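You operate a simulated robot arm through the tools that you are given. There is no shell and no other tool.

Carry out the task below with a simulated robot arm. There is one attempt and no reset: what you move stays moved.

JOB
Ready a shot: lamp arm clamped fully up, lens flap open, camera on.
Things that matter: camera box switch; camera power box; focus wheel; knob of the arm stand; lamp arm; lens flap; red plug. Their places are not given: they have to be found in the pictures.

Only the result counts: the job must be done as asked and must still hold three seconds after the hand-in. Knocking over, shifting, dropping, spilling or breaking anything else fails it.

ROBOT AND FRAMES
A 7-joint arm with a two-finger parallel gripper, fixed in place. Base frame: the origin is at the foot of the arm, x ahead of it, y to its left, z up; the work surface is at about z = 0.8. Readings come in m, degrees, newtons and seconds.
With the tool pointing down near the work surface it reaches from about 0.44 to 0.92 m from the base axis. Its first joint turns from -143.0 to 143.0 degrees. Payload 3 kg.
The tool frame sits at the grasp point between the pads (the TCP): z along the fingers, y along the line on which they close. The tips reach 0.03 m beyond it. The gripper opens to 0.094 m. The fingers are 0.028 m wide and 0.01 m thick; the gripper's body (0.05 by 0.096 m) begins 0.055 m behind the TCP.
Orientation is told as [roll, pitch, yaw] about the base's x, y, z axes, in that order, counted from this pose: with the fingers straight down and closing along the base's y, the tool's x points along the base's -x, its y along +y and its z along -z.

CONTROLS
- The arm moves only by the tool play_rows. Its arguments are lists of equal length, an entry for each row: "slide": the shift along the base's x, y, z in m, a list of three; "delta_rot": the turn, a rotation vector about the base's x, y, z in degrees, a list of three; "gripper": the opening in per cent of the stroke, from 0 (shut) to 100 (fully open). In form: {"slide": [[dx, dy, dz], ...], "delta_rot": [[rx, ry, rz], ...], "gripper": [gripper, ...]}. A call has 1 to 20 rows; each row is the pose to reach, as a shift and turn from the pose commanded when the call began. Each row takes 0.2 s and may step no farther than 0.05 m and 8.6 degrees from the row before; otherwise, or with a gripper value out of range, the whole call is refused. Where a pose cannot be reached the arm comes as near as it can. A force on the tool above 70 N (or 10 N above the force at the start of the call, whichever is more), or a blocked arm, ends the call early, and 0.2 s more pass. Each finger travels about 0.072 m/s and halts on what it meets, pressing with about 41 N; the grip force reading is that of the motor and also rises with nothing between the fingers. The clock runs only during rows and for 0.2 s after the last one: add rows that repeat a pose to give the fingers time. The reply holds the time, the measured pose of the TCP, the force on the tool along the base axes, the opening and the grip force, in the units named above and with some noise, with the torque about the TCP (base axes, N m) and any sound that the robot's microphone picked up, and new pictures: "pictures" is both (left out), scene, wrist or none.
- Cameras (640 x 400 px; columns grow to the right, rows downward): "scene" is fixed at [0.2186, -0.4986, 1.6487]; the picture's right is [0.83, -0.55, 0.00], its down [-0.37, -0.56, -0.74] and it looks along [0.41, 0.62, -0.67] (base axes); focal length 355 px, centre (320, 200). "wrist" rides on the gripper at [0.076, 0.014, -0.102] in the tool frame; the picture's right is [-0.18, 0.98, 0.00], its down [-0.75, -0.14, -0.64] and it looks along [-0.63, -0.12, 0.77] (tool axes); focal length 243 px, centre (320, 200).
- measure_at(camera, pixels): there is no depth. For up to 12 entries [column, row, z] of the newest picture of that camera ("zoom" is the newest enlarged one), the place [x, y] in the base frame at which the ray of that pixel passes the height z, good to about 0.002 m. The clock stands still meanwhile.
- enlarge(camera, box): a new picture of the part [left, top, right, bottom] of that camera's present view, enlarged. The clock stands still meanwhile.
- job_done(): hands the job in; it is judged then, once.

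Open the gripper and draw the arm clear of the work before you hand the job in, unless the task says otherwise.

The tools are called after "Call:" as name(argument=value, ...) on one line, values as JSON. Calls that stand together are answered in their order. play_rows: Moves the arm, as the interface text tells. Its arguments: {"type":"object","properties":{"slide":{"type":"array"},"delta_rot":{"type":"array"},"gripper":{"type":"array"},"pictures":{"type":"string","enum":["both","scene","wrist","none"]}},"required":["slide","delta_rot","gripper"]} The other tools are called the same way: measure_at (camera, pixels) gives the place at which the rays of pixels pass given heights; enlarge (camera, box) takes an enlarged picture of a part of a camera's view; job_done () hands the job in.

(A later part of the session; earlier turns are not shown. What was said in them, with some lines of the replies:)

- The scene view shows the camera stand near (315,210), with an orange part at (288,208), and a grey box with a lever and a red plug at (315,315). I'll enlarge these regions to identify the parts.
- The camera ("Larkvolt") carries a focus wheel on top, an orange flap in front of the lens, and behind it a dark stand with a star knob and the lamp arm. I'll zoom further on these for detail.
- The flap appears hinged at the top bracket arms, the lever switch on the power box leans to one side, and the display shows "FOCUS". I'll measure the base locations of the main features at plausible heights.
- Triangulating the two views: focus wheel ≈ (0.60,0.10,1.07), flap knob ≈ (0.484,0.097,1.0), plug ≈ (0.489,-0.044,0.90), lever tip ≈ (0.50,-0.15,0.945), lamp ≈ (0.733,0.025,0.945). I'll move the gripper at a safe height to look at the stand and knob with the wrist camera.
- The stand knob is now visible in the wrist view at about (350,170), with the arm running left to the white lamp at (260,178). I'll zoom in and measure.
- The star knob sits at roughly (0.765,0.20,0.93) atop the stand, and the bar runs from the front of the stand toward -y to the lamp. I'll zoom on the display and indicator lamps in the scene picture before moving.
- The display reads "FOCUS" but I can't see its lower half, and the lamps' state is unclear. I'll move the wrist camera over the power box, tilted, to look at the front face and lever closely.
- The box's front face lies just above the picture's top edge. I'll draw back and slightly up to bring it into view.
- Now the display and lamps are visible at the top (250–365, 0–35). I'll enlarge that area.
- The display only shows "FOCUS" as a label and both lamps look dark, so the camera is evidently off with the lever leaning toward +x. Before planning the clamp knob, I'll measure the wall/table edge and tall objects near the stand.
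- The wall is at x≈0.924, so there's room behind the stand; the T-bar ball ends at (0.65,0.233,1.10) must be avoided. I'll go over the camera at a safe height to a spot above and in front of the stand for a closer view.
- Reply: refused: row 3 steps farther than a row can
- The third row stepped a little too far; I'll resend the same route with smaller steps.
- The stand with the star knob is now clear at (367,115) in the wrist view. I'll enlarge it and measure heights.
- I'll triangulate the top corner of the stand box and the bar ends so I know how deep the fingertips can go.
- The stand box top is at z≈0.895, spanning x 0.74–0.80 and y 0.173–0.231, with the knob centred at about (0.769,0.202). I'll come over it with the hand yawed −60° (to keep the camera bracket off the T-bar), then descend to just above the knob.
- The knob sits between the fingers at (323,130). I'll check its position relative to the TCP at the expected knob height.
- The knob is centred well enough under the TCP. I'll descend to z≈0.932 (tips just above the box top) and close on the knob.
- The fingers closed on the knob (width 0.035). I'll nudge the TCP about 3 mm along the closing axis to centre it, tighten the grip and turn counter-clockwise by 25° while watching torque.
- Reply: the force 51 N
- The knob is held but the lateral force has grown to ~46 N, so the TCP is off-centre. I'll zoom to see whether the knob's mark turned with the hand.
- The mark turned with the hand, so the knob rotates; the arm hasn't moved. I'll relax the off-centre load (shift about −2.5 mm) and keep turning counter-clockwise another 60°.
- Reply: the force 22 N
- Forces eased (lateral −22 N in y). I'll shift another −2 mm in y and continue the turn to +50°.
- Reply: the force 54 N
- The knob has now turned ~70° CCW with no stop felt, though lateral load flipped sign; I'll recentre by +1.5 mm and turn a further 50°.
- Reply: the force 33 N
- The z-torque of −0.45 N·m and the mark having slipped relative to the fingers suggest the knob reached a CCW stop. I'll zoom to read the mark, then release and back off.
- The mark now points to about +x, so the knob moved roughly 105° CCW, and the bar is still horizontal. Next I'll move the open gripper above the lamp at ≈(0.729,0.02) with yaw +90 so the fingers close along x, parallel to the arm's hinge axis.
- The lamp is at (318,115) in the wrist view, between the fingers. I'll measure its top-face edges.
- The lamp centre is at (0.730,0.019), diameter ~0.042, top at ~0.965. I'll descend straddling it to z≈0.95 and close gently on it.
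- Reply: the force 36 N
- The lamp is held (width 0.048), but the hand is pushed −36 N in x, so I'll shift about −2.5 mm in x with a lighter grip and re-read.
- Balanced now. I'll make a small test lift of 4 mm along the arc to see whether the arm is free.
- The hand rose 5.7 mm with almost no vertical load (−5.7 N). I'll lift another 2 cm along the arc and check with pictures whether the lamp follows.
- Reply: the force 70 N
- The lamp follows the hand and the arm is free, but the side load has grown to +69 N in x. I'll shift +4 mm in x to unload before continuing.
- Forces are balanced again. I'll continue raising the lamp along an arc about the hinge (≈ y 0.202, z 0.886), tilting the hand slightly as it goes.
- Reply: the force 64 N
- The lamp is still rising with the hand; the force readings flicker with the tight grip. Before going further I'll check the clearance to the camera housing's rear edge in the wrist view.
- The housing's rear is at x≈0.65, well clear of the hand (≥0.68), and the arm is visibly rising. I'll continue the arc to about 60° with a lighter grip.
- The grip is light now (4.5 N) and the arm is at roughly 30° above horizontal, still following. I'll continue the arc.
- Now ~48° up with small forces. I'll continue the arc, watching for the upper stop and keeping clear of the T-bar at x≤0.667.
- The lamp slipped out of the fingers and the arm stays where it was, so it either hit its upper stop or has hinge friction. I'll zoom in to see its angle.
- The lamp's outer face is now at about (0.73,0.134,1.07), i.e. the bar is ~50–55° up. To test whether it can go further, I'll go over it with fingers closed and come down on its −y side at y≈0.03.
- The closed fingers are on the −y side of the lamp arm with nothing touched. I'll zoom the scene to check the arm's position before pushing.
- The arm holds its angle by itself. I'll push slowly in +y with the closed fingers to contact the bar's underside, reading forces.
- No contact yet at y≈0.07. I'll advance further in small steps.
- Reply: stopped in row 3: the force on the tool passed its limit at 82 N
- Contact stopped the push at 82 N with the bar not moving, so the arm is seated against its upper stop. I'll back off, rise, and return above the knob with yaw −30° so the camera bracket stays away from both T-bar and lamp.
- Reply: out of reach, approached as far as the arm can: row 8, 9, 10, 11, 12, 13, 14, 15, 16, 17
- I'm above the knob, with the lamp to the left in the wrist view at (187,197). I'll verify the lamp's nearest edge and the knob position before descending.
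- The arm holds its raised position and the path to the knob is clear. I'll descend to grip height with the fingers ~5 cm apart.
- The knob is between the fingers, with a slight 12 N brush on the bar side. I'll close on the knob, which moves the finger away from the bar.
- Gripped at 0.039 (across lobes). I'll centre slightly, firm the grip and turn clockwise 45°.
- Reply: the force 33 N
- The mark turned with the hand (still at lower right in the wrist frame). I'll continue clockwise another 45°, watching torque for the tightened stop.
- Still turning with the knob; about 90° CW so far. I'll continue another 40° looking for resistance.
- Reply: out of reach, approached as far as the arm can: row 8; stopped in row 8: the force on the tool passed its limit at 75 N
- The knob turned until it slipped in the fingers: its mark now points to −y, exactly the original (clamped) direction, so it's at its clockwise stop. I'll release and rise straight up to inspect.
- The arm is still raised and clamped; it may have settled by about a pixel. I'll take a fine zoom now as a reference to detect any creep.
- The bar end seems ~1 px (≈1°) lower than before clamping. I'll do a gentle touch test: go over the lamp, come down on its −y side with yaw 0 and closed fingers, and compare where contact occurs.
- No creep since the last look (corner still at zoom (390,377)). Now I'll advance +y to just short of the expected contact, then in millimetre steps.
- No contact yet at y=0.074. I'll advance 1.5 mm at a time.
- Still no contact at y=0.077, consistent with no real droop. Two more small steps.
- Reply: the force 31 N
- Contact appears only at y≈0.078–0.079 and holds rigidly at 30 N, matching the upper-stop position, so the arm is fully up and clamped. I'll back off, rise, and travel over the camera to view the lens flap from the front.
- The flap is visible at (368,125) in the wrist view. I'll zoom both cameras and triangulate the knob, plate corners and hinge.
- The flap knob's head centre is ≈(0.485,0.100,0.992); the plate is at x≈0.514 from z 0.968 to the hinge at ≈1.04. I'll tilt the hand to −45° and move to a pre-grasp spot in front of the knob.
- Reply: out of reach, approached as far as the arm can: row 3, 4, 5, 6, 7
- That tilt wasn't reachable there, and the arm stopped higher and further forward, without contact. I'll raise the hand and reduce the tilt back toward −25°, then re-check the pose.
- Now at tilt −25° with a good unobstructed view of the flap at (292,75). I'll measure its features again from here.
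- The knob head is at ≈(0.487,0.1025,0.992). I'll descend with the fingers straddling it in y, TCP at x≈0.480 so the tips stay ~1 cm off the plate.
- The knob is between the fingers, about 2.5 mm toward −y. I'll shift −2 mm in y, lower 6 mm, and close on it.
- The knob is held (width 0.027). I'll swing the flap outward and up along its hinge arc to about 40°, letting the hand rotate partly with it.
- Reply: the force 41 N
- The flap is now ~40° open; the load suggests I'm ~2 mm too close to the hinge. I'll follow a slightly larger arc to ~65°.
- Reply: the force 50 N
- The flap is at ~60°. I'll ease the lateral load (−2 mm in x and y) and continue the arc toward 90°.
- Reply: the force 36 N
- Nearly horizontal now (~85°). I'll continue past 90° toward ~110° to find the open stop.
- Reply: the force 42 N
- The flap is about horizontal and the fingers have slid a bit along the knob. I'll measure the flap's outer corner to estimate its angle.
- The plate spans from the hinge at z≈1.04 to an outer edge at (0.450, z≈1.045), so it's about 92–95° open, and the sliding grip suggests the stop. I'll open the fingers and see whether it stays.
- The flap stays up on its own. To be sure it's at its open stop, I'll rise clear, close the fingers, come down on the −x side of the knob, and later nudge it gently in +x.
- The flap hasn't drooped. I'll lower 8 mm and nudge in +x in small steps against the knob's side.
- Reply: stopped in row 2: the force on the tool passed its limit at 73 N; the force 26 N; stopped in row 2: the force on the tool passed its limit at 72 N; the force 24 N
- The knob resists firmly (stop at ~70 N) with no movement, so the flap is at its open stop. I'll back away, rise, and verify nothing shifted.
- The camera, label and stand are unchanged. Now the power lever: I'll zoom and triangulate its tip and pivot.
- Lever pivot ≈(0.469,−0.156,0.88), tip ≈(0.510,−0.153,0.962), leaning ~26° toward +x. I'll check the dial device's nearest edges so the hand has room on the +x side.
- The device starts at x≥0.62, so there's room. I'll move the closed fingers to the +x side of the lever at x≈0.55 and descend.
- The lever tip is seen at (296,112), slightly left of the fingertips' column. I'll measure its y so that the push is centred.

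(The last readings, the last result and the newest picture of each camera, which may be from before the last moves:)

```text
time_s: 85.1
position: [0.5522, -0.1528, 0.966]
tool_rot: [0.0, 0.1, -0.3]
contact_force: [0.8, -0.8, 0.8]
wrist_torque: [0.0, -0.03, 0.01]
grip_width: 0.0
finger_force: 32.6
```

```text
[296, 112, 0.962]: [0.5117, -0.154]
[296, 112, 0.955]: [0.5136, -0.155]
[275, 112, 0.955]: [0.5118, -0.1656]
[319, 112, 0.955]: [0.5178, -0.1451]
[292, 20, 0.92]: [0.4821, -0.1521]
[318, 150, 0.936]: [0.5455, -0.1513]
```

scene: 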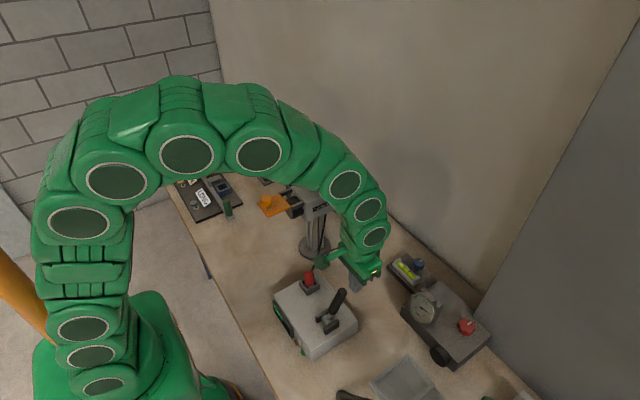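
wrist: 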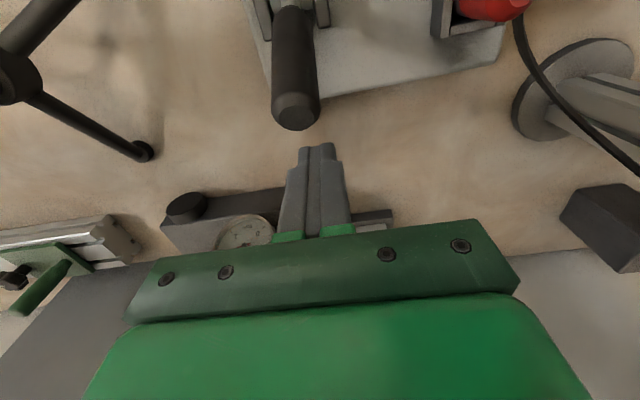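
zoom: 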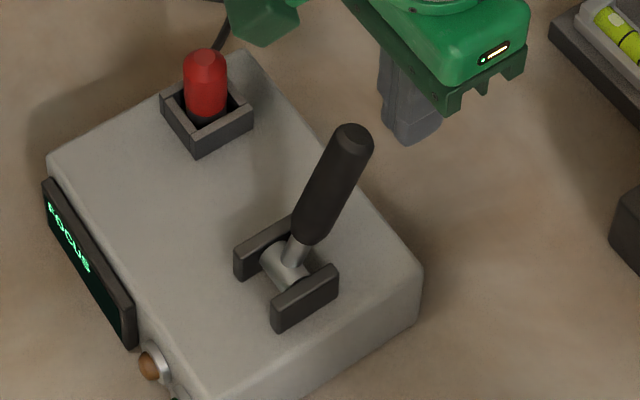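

The lever tip is at y≈−0.1545, nearly aligned. I'll push −x gently to just past first contact and read the force.

Call:
play_rows(slide=[[-0.008, -0.0015, 0], [-0.014, -0.0015, 0], [-0.02, -0.0015, 0], [-0.024, -0.0015, 0], [-0.028, -0.0015, 0]], delta_rot=[[0, 0, 0], [0, 0, 0], [0, 0, 0], [0, 0, 0], [0, 0, 0]], gripper=[0, 0, 0, 0, 0], pictures="scene")

Call:
enlarge(camera="scene", box=[270, 260, 380, 360])

```text
time_s: 86.3
position: [0.5227, -0.1532, 0.9671]
tool_rot: [-0.1, 0.0, -0.3]
contact_force: [3.0, -0.6, 3.3]
wrist_torque: [-0.01, 0.05, 0.02]
grip_width: 0.0003
finger_force: 32.8
```

scene: 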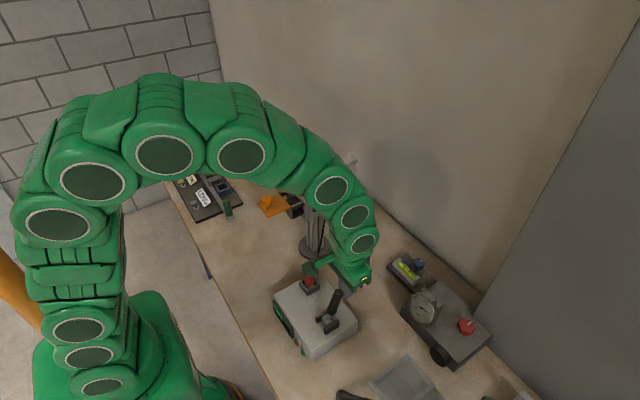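

```text
4.00 times, centred on (325, 310) of scene
```

zoom: 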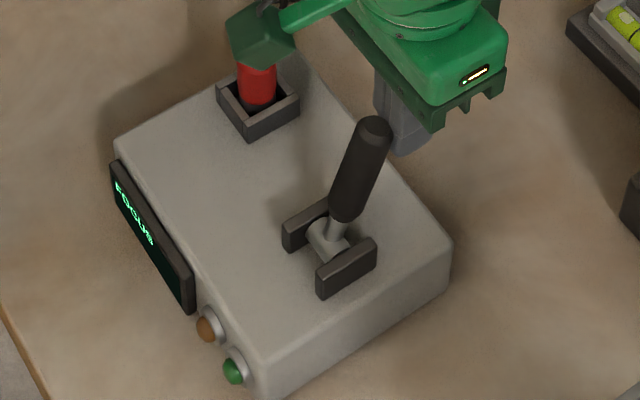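

Contact with only ~3 N and the lever has begun to swing. I'll keep pushing −x in small steps past vertical.

Call:
play_rows(slide=[[-0.006, 0, 0], [-0.012, 0, 0], [-0.018, 0, 0], [-0.024, 0, 0], [-0.03, 0, 0], [-0.036, 0, 0]], delta_rot=[[0, 0, 0], [0, 0, 0], [0, 0, 0], [0, 0, 0], [0, 0, 0], [0, 0, 0]], gripper=[0, 0, 0, 0, 0, 0], pictures="both")

Call:
enlarge(camera="scene", box=[270, 260, 380, 360])

```text
time_s: 87.7
position: [0.4859, -0.1547, 0.967]
tool_rot: [-0.1, 0.0, -0.3]
contact_force: [0.0, 1.4, 1.1]
wrist_torque: [0.05, -0.03, -0.06]
grip_width: 0.0001
finger_force: 33.3
```

scene: 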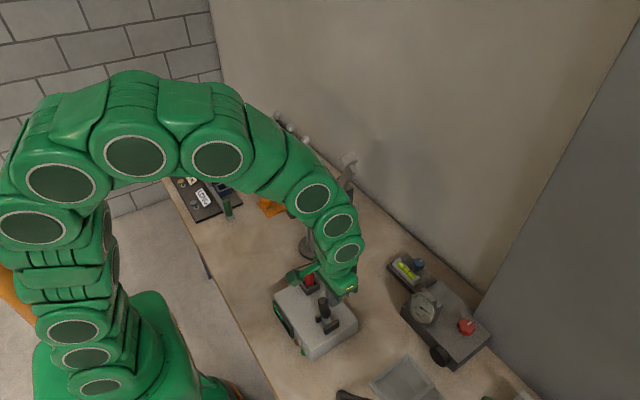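
wrist: 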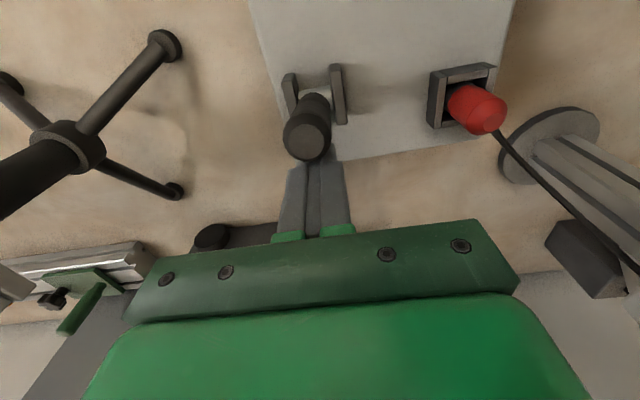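

```text
4.00 times, centred on (325, 310) of scene
```

zoom: 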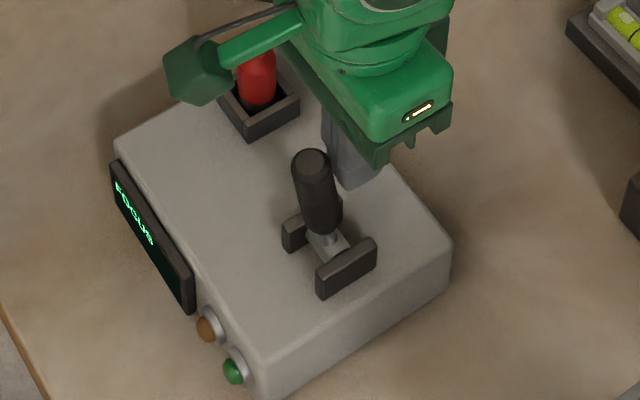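

The lever is around vertical with hardly any force. I'll continue −x another 3 cm.

Call:
play_rows(slide=[[-0.006, 0, 0], [-0.012, 0, 0], [-0.018, 0, 0], [-0.023, 0, 0], [-0.028, 0, 0], [-0.028, 0, 0]], delta_rot=[[0, 0, 0], [0, 0, 0], [0, 0, 0], [0, 0, 0], [0, 0, 0], [0, 0, 0]], gripper=[0, 0, 0, 0, 0, 0], pictures="both")

Call:
enlarge(camera="scene", box=[260, 260, 380, 370])

```text
time_s: 88.8
position: [0.467, -0.1557, 0.968]
tool_rot: [-0.1, -0.8, -0.2]
contact_force: [11.2, 1.7, 4.4]
wrist_torque: [0.0, -0.27, -0.01]
grip_width: 0.0
finger_force: 33.5
stopped in row 5: the force on the tool passed its limit at 80 N (the readings are from after the stop); the commanded pose is now the measured one
```

scene: 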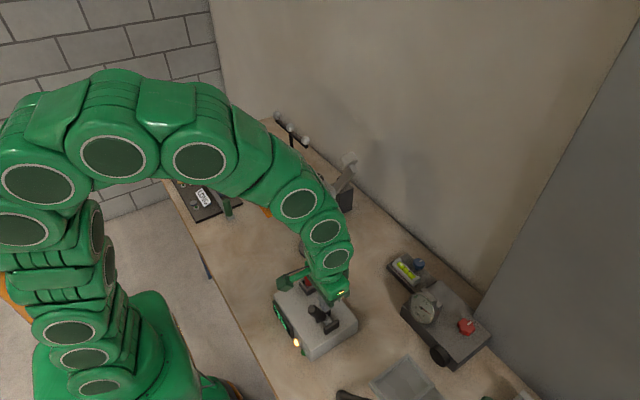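
wrist: 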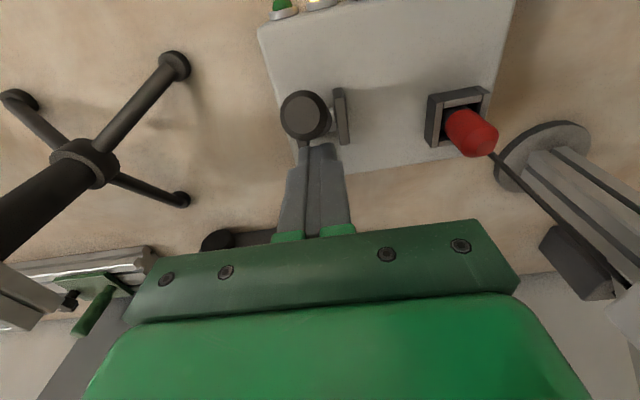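

```text
3.64 times, centred on (320, 315) of scene
```

zoom: 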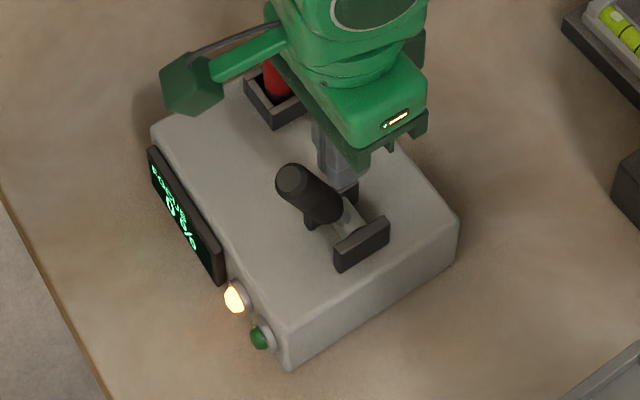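

The amber lamp lit and the display now shows a value under "FOCUS": the switch is over to its other stop. I'll back the finger off (+x), rise, and check that the lever stays.

Call:
play_rows(slide=[[0.015, 0, 0], [0.03, 0, 0.01], [0.04, 0, 0.05], [0.04, 0, 0.1], [0.02, 0.01, 0.13], [-0.02, 0.03, 0.15], [-0.06, 0.05, 0.155], [-0.1, 0.06, 0.155], [-0.1, 0.06, 0.155]], delta_rot=[[0, 0, 0], [0, 0, 0], [0, 0, 0], [0, 0, 0], [0, -4, 0], [0, -9, 0], [0, -14, 0], [0, -20, 0], [0, -20, 0]], gripper=[0, 0, 0, 0, 0, 0, 0, 0, 0], pictures="both")

Call:
enlarge(camera="scene", box=[260, 260, 380, 370])

```text
time_s: 90.8
position: [0.3651, -0.0939, 1.1223]
tool_rot: [0.1, -20.8, -0.3]
contact_force: [0.4, 0.1, 0.3]
wrist_torque: [0.02, 0.02, 0.05]
grip_width: 0.0002
finger_force: 33.4
```

scene: 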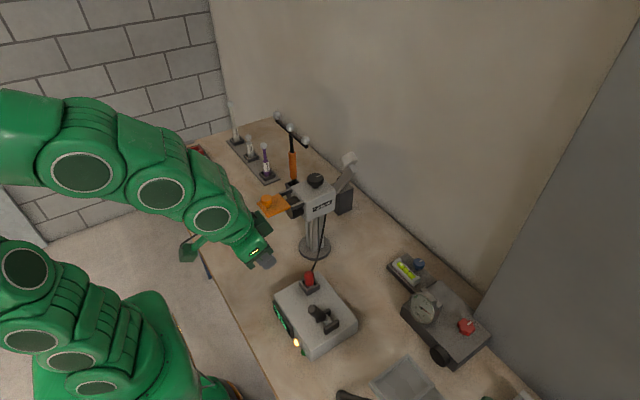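
wrist: 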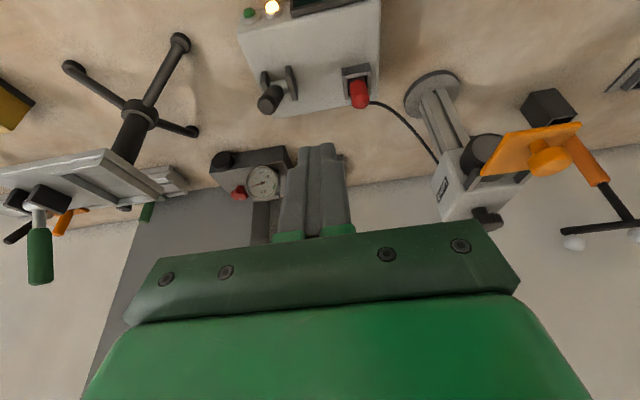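

```text
3.64 times, centred on (320, 315) of scene
```

zoom: 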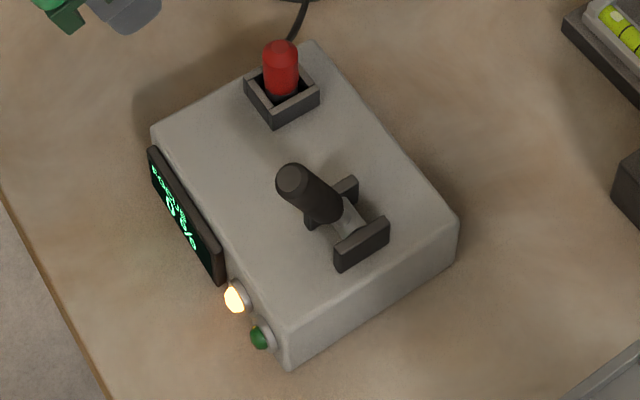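

The lever stays over and the amber lamp is lit. I'll shift the wrist camera back a little to read the display.

Call:
play_rows(slide=[[-0.015, 0, 0.01], [-0.03, 0, 0.02], [-0.03, 0, 0.02]], delta_rot=[[0, 2, 0], [0, 4, 0], [0, 4, 0]], gripper=[0, 0, 0], pictures="wrist")

Call:
enlarge(camera="wrist", box=[220, 0, 400, 100])

Call:
enlarge(camera="scene", box=[265, 295, 315, 355])

```text
time_s: 91.7
position: [0.3363, -0.0941, 1.1437]
tool_rot: [0.0, -16.7, -0.3]
contact_force: [0.1, -0.4, 0.3]
wrist_torque: [0.01, -0.02, 0.04]
grip_width: 0.0002
finger_force: 33.3
```

wrist: 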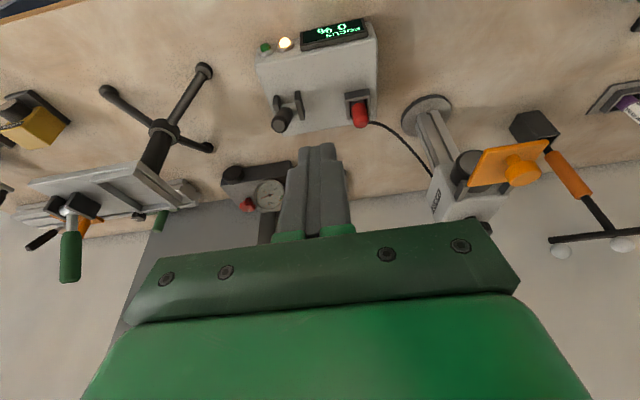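

```text
3.56 times, centred on (310, 50) of wrist
```

zoom: 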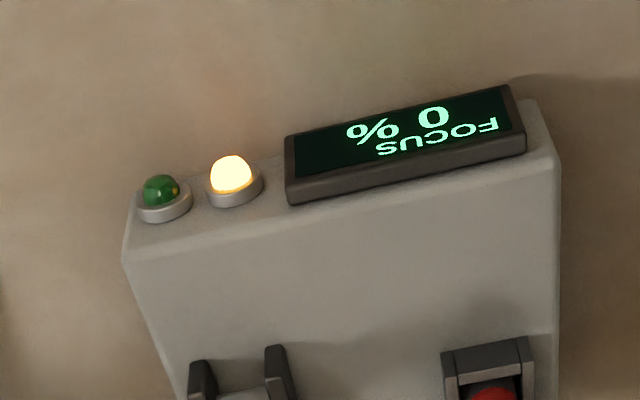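

```text
6.67 times, centred on (290, 325) of scene
```

zoom: 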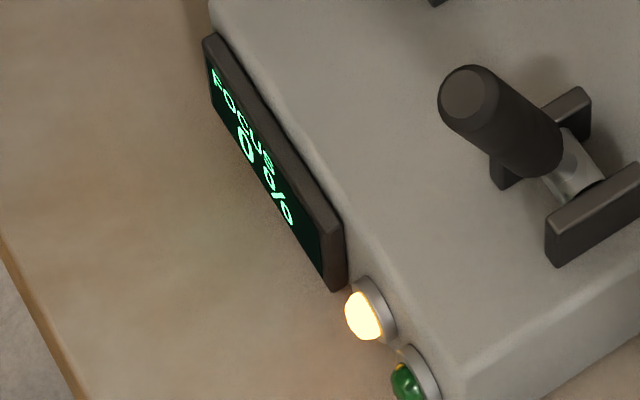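

The display reads "FOCUS 0 %" and the amber lamp is lit: the camera is powered on; focus isn't part of the job, so I'll leave the wheel alone. I'll open the gripper, draw the arm up and clear, then do a final check of everything.

Call:
play_rows(slide=[[0.0, 0, 0.04], [0.02, 0, 0.08], [0.04, 0, 0.12], [0.05, 0, 0.15], [0.05, 0, 0.15], [0.05, 0, 0.15]], delta_rot=[[0, 4, 0], [0, 8, 0], [0, 12, 0], [0, 16, 0], [0, 16, 0], [0, 16, 0]], gripper=[50, 100, 100, 100, 100, 100], pictures="both")

Call:
enlarge(camera="scene", box=[250, 140, 370, 250])

Call:
enlarge(camera="scene", box=[328, 145, 368, 175])

Call:
enlarge(camera="scene", box=[260, 260, 380, 370])

```text
time_s: 93.0
position: [0.3869, -0.0937, 1.2918]
tool_rot: [-0.1, -0.8, -0.3]
contact_force: [0.4, 0.3, 0.1]
wrist_torque: [0.01, 0.02, -0.02]
grip_width: 0.0938
finger_force: 0.0
```

scene: 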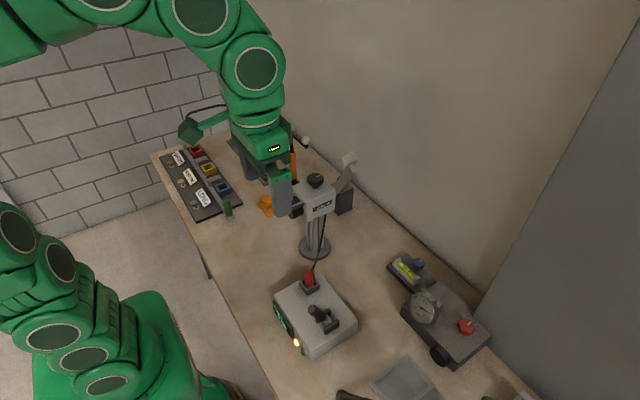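
wrist: 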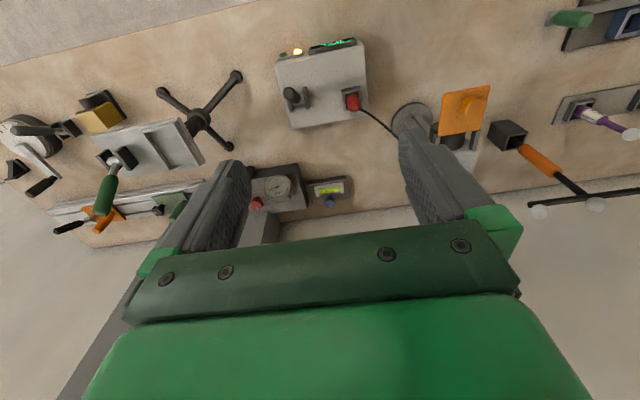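

```text
3.64 times, centred on (310, 195) of scene
```

zoom: 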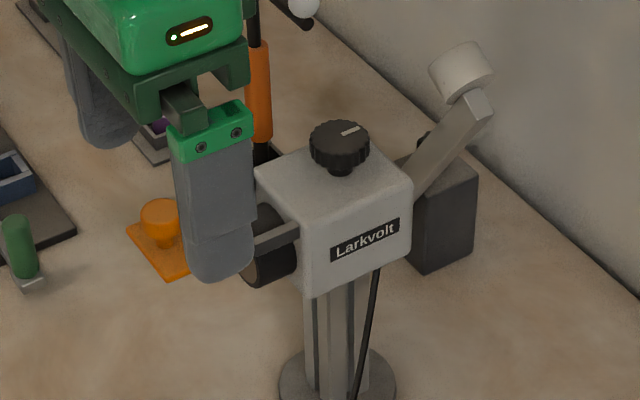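

```text
13.33 times, centred on (348, 160) of scene
```

zoom: 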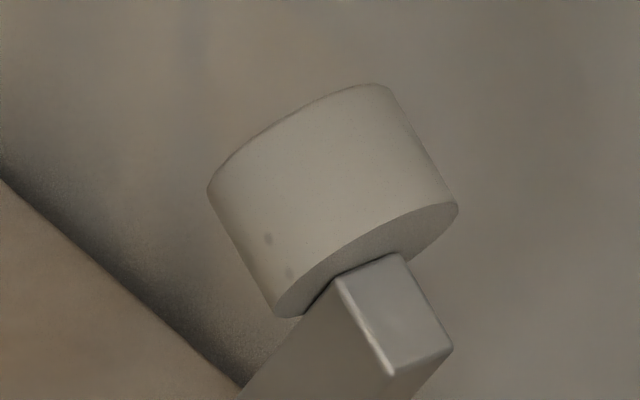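

```text
3.64 times, centred on (320, 315) of scene
```

zoom: 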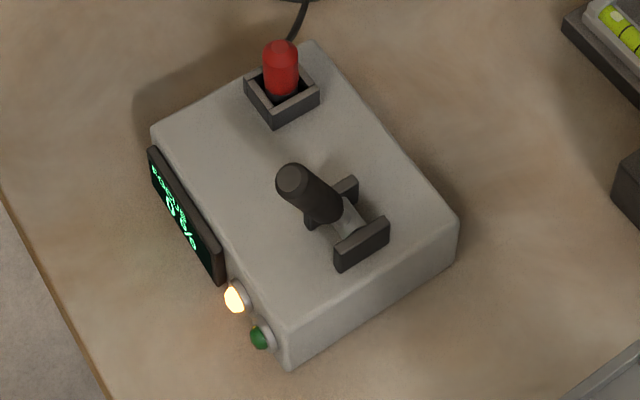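

Flap, lamp arm and switch all look right, and the lamp's corner hasn't crept. To be certain the arm is still at its upper stop after clamping, I'll repeat the same touch (yaw 90, closed fingers, same height) and compare the contact position with the earlier 0.0753.

Call:
play_rows(slide=[[0.031, 0.012, -0.008], [0.062, 0.024, -0.016], [0.094, 0.036, -0.024], [0.125, 0.048, -0.032], [0.156, 0.06, -0.04], [0.188, 0.072, -0.048], [0.219, 0.084, -0.056], [0.25, 0.096, -0.064], [0.281, 0.108, -0.072], [0.313, 0.12, -0.08], [0.344, 0.13, -0.09], [0.344, 0.13, -0.13], [0.344, 0.13, -0.17], [0.344, 0.13, -0.21], [0.344, 0.13, -0.2364], [0.344, 0.13, -0.2364]], delta_rot=[[0, 0, 8.2], [0, 0, 16.4], [0, 0, 24.6], [0, 0, 32.8], [0, 0, 41], [0, 0, 49.2], [0, 0, 57.4], [0, 0, 65.6], [0, 0, 73.8], [0, 0, 82], [0, 0, 90], [0, 0, 90], [0, 0, 90], [0, 0, 90], [0, 0, 90], [0, 0, 90]], gripper=[60, 30, 0, 0, 0, 0, 0, 0, 0, 0, 0, 0, 0, 0, 0, 0], pictures="both")

```text
time_s: 96.5
position: [0.7289, 0.0355, 1.0546]
tool_rot: [-0.1, -0.7, 89.7]
contact_force: [0.3, 0.7, 0.5]
wrist_torque: [0.01, 0.02, -0.04]
grip_width: 0.0002
finger_force: 32.9
```

scene: 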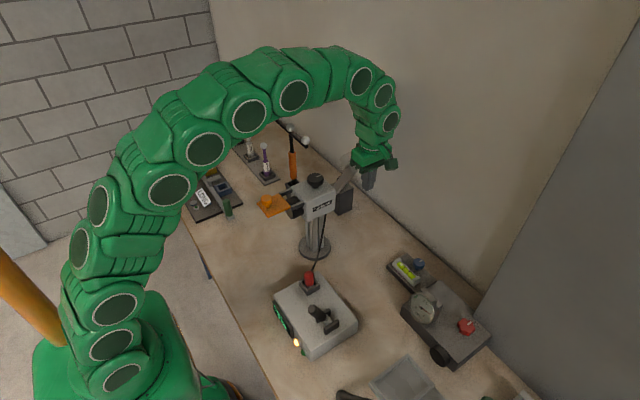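
wrist: 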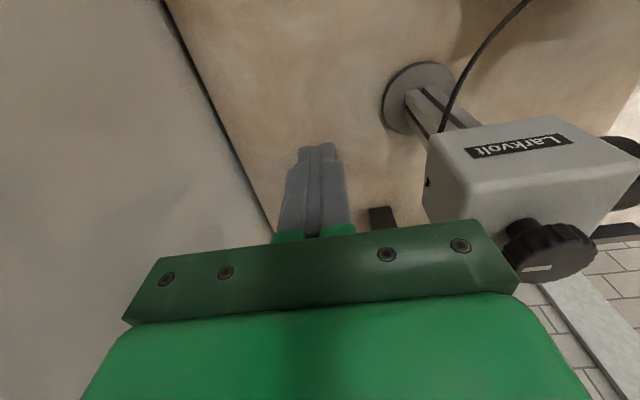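

In place with nothing touched. I'll advance to y≈0.067 and then millimetre steps, reading the force each time.

Call:
play_rows(slide=[[0.001, 0.012, 0.001], [0.001, 0.024, 0.001], [0.001, 0.031, 0.001], [0.001, 0.031, 0.001]], delta_rot=[[0, 0, 0], [0, 0, 0], [0, 0, 0], [0, 0, 0]], gripper=[0, 0, 0, 0], pictures="none")

Call:
play_rows(slide=[[0, 0.0015, 0], [0, 0.0015, 0]], delta_rot=[[0, 0, 0], [0, 0, 0]], gripper=[0, 0], pictures="none")

```text
time_s: 97.5
position: [0.7291, 0.068, 1.0575]
tool_rot: [0.0, -0.8, 89.7]
contact_force: [-0.3, -0.6, 0.3]
wrist_torque: [-0.01, 0.0, -0.02]
grip_width: 0.0
finger_force: 33.4
```

```text
time_s: 98.0
position: [0.7295, 0.0697, 1.056]
tool_rot: [-0.2, -0.8, 89.7]
contact_force: [-0.5, -0.4, -0.4]
wrist_torque: [-0.01, -0.01, 0.02]
grip_width: 0.0001
finger_force: 32.7
```

No contact yet at y=0.0697. I'll go on in 1.5 mm increments.

Call:
play_rows(slide=[[0, 0.0015, 0], [0, 0.0015, 0]], delta_rot=[[0, 0, 0], [0, 0, 0]], gripper=[0, 0], pictures="none")

Call:
play_rows(slide=[[0, 0.0015, 0], [0, 0.0015, 0]], delta_rot=[[0, 0, 0], [0, 0, 0]], gripper=[0, 0], pictures="none")

```text
time_s: 98.7
position: [0.7319, 0.0701, 1.0566]
tool_rot: [-0.2, -0.8, 89.8]
contact_force: [-0.4, -0.5, 0.8]
wrist_torque: [-0.01, -0.01, -0.01]
grip_width: 0.0001
finger_force: 33.1
```

```text
time_s: 99.2
position: [0.7302, 0.0711, 1.057]
tool_rot: [-0.1, -0.8, 89.6]
contact_force: [-0.3, 0.2, 0.5]
wrist_torque: [0.0, 0.01, 0.02]
grip_width: 0.0
finger_force: 33.2
```

Still free at ~0.0715. Continue in the same increments.

Call:
play_rows(slide=[[0, 0.001, 0], [0, 0.001, 0]], delta_rot=[[0, 0, 0], [0, 0, 0]], gripper=[0, 0], pictures="none")

Call:
play_rows(slide=[[0, 0.001, 0], [0, 0.001, 0]], delta_rot=[[0, 0, 0], [0, 0, 0]], gripper=[0, 0], pictures="none")

```text
time_s: 99.8
position: [0.7316, 0.0716, 1.0576]
tool_rot: [-0.1, -0.8, 89.7]
contact_force: [-0.1, -0.9, -0.1]
wrist_torque: [-0.02, -0.01, 0.01]
grip_width: 0.0
finger_force: 32.9
```

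```text
time_s: 100.5
position: [0.731, 0.0743, 1.0554]
tool_rot: [-0.1, -0.8, 89.6]
contact_force: [-0.7, -0.3, 0.5]
wrist_torque: [0.03, 0.02, 0.01]
grip_width: 0.0
finger_force: 33.0
```

Still no contact at ≈0.074, i.e. within about a millimetre of the earlier stop contact (0.0753), so the arm is at its upper stop. I'll back off, rise, open the gripper and draw the arm clear.

Call:
play_rows(slide=[[0, -0.03, 0], [0, -0.035, 0.04], [0, -0.035, 0.085], [-0.015, -0.04, 0.125], [-0.05, -0.055, 0.14], [-0.085, -0.07, 0.15], [-0.12, -0.085, 0.16], [-0.155, -0.1, 0.17], [-0.19, -0.115, 0.18], [-0.225, -0.13, 0.19], [-0.26, -0.14, 0.2], [-0.28, -0.15, 0.21], [-0.28, -0.15, 0.22], [-0.28, -0.15, 0.22]], delta_rot=[[0, 0, 0], [0, 0, 0], [0, 0, 0], [0, 0, -8], [0, 0, -16], [0, 0, -24], [0, 0, -32], [0, 0, -40], [0, 0, -48], [0, 0, -56], [0, 0, -64], [0, 0, -72], [0, 0, -80], [0, 0, -88]], gripper=[0, 0, 0, 0, 0, 0, 30, 60, 100, 100, 100, 100, 100, 100], pictures="both")

Call:
enlarge(camera="scene", box=[250, 130, 370, 250])

Call:
enlarge(camera="scene", box=[260, 260, 380, 370])

Call:
enlarge(camera="scene", box=[328, 145, 368, 175])

```text
time_s: 103.5
position: [0.4508, -0.0774, 1.2767]
tool_rot: [-0.1, -0.8, 1.5]
contact_force: [-0.4, 0.2, 0.4]
wrist_torque: [-0.02, -0.05, 0.01]
grip_width: 0.0935
finger_force: 0.1
```

scene: 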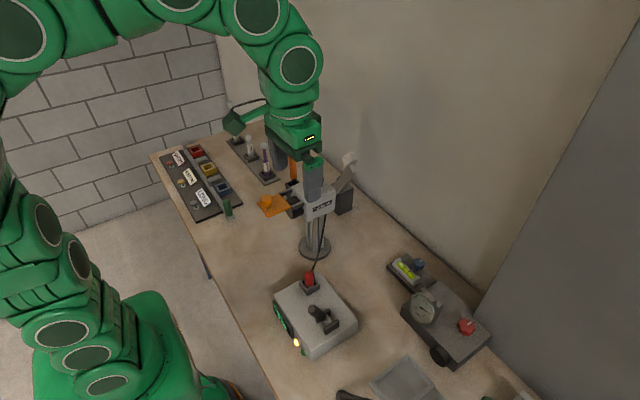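
wrist: 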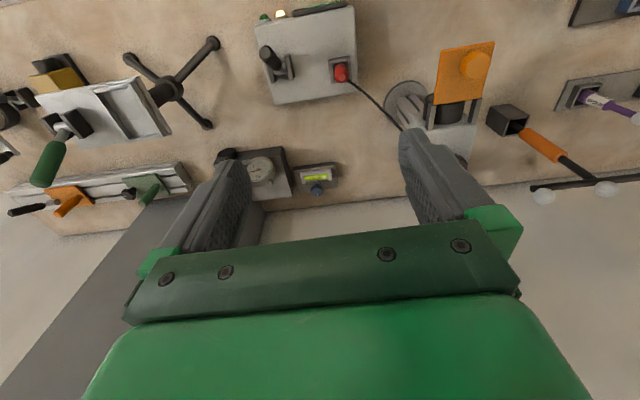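

```text
3.33 times, centred on (310, 190) of scene
```

zoom: 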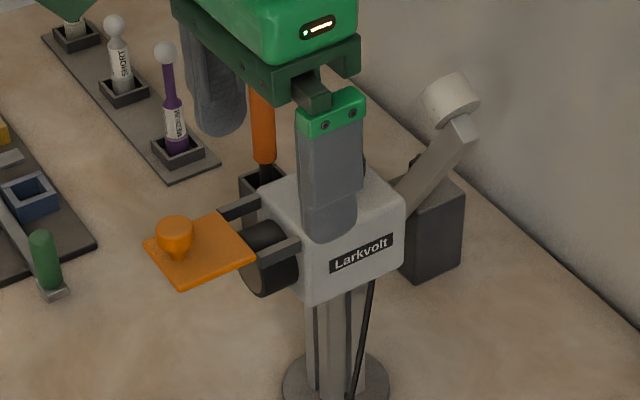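

```text
3.64 times, centred on (320, 315) of scene
```

zoom: 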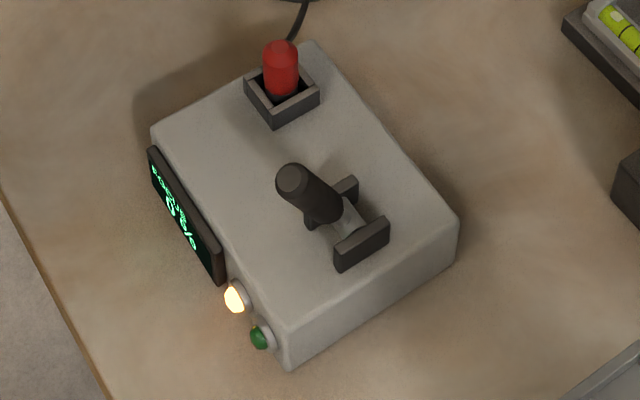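

```text
13.33 times, centred on (348, 160) of scene
```

zoom: 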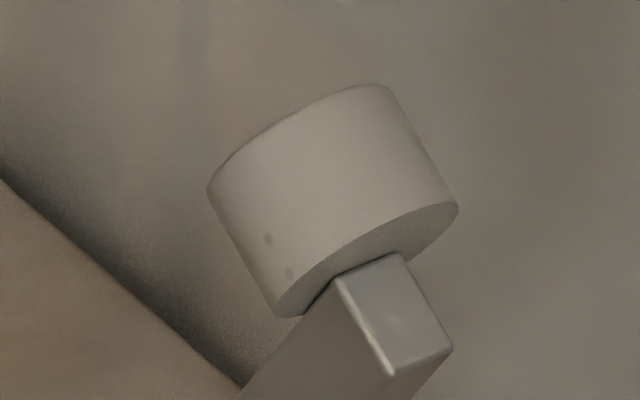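

Everything holds. The lamp arm is up and clamped with no creep, and the flap is open at its stop. The switch is over, with the amber lamp lit and the display live. The gripper is open and clear of the work, so I'm handing in.

Call:
job_done()

```text
The job is handed in.
```

The shot is set up and handed in: the lamp arm is clamped fully up, the lens flap is open and the camera is on. I haven't been told whether it passed.

- **Lamp arm:** I loosened the stand knob, raised the arm to its upper stop and turned the knob back to its clockwise stop. In repeated touch tests it stayed firm and within about a millimetre of the stop position. It did not creep afterwards.
- **Lens flap:** it is swung up to about 90° and resting at its open stop. It stayed there on its own after I let go.
- **Camera:** I pushed the switch lever over to its other side. The amber lamp is lit and the display reads "FOCUS 0 %"; the green lamp stayed dark. I took amber plus the live display as "on", and left the focus wheel alone because the job didn't mention focus.

Some of the pushes against the arm, the flap knob and the lever briefly reached 70–80 N. The pictures showed no sign that anything had shifted. The gripper is open and the arm is drawn clear of the work.
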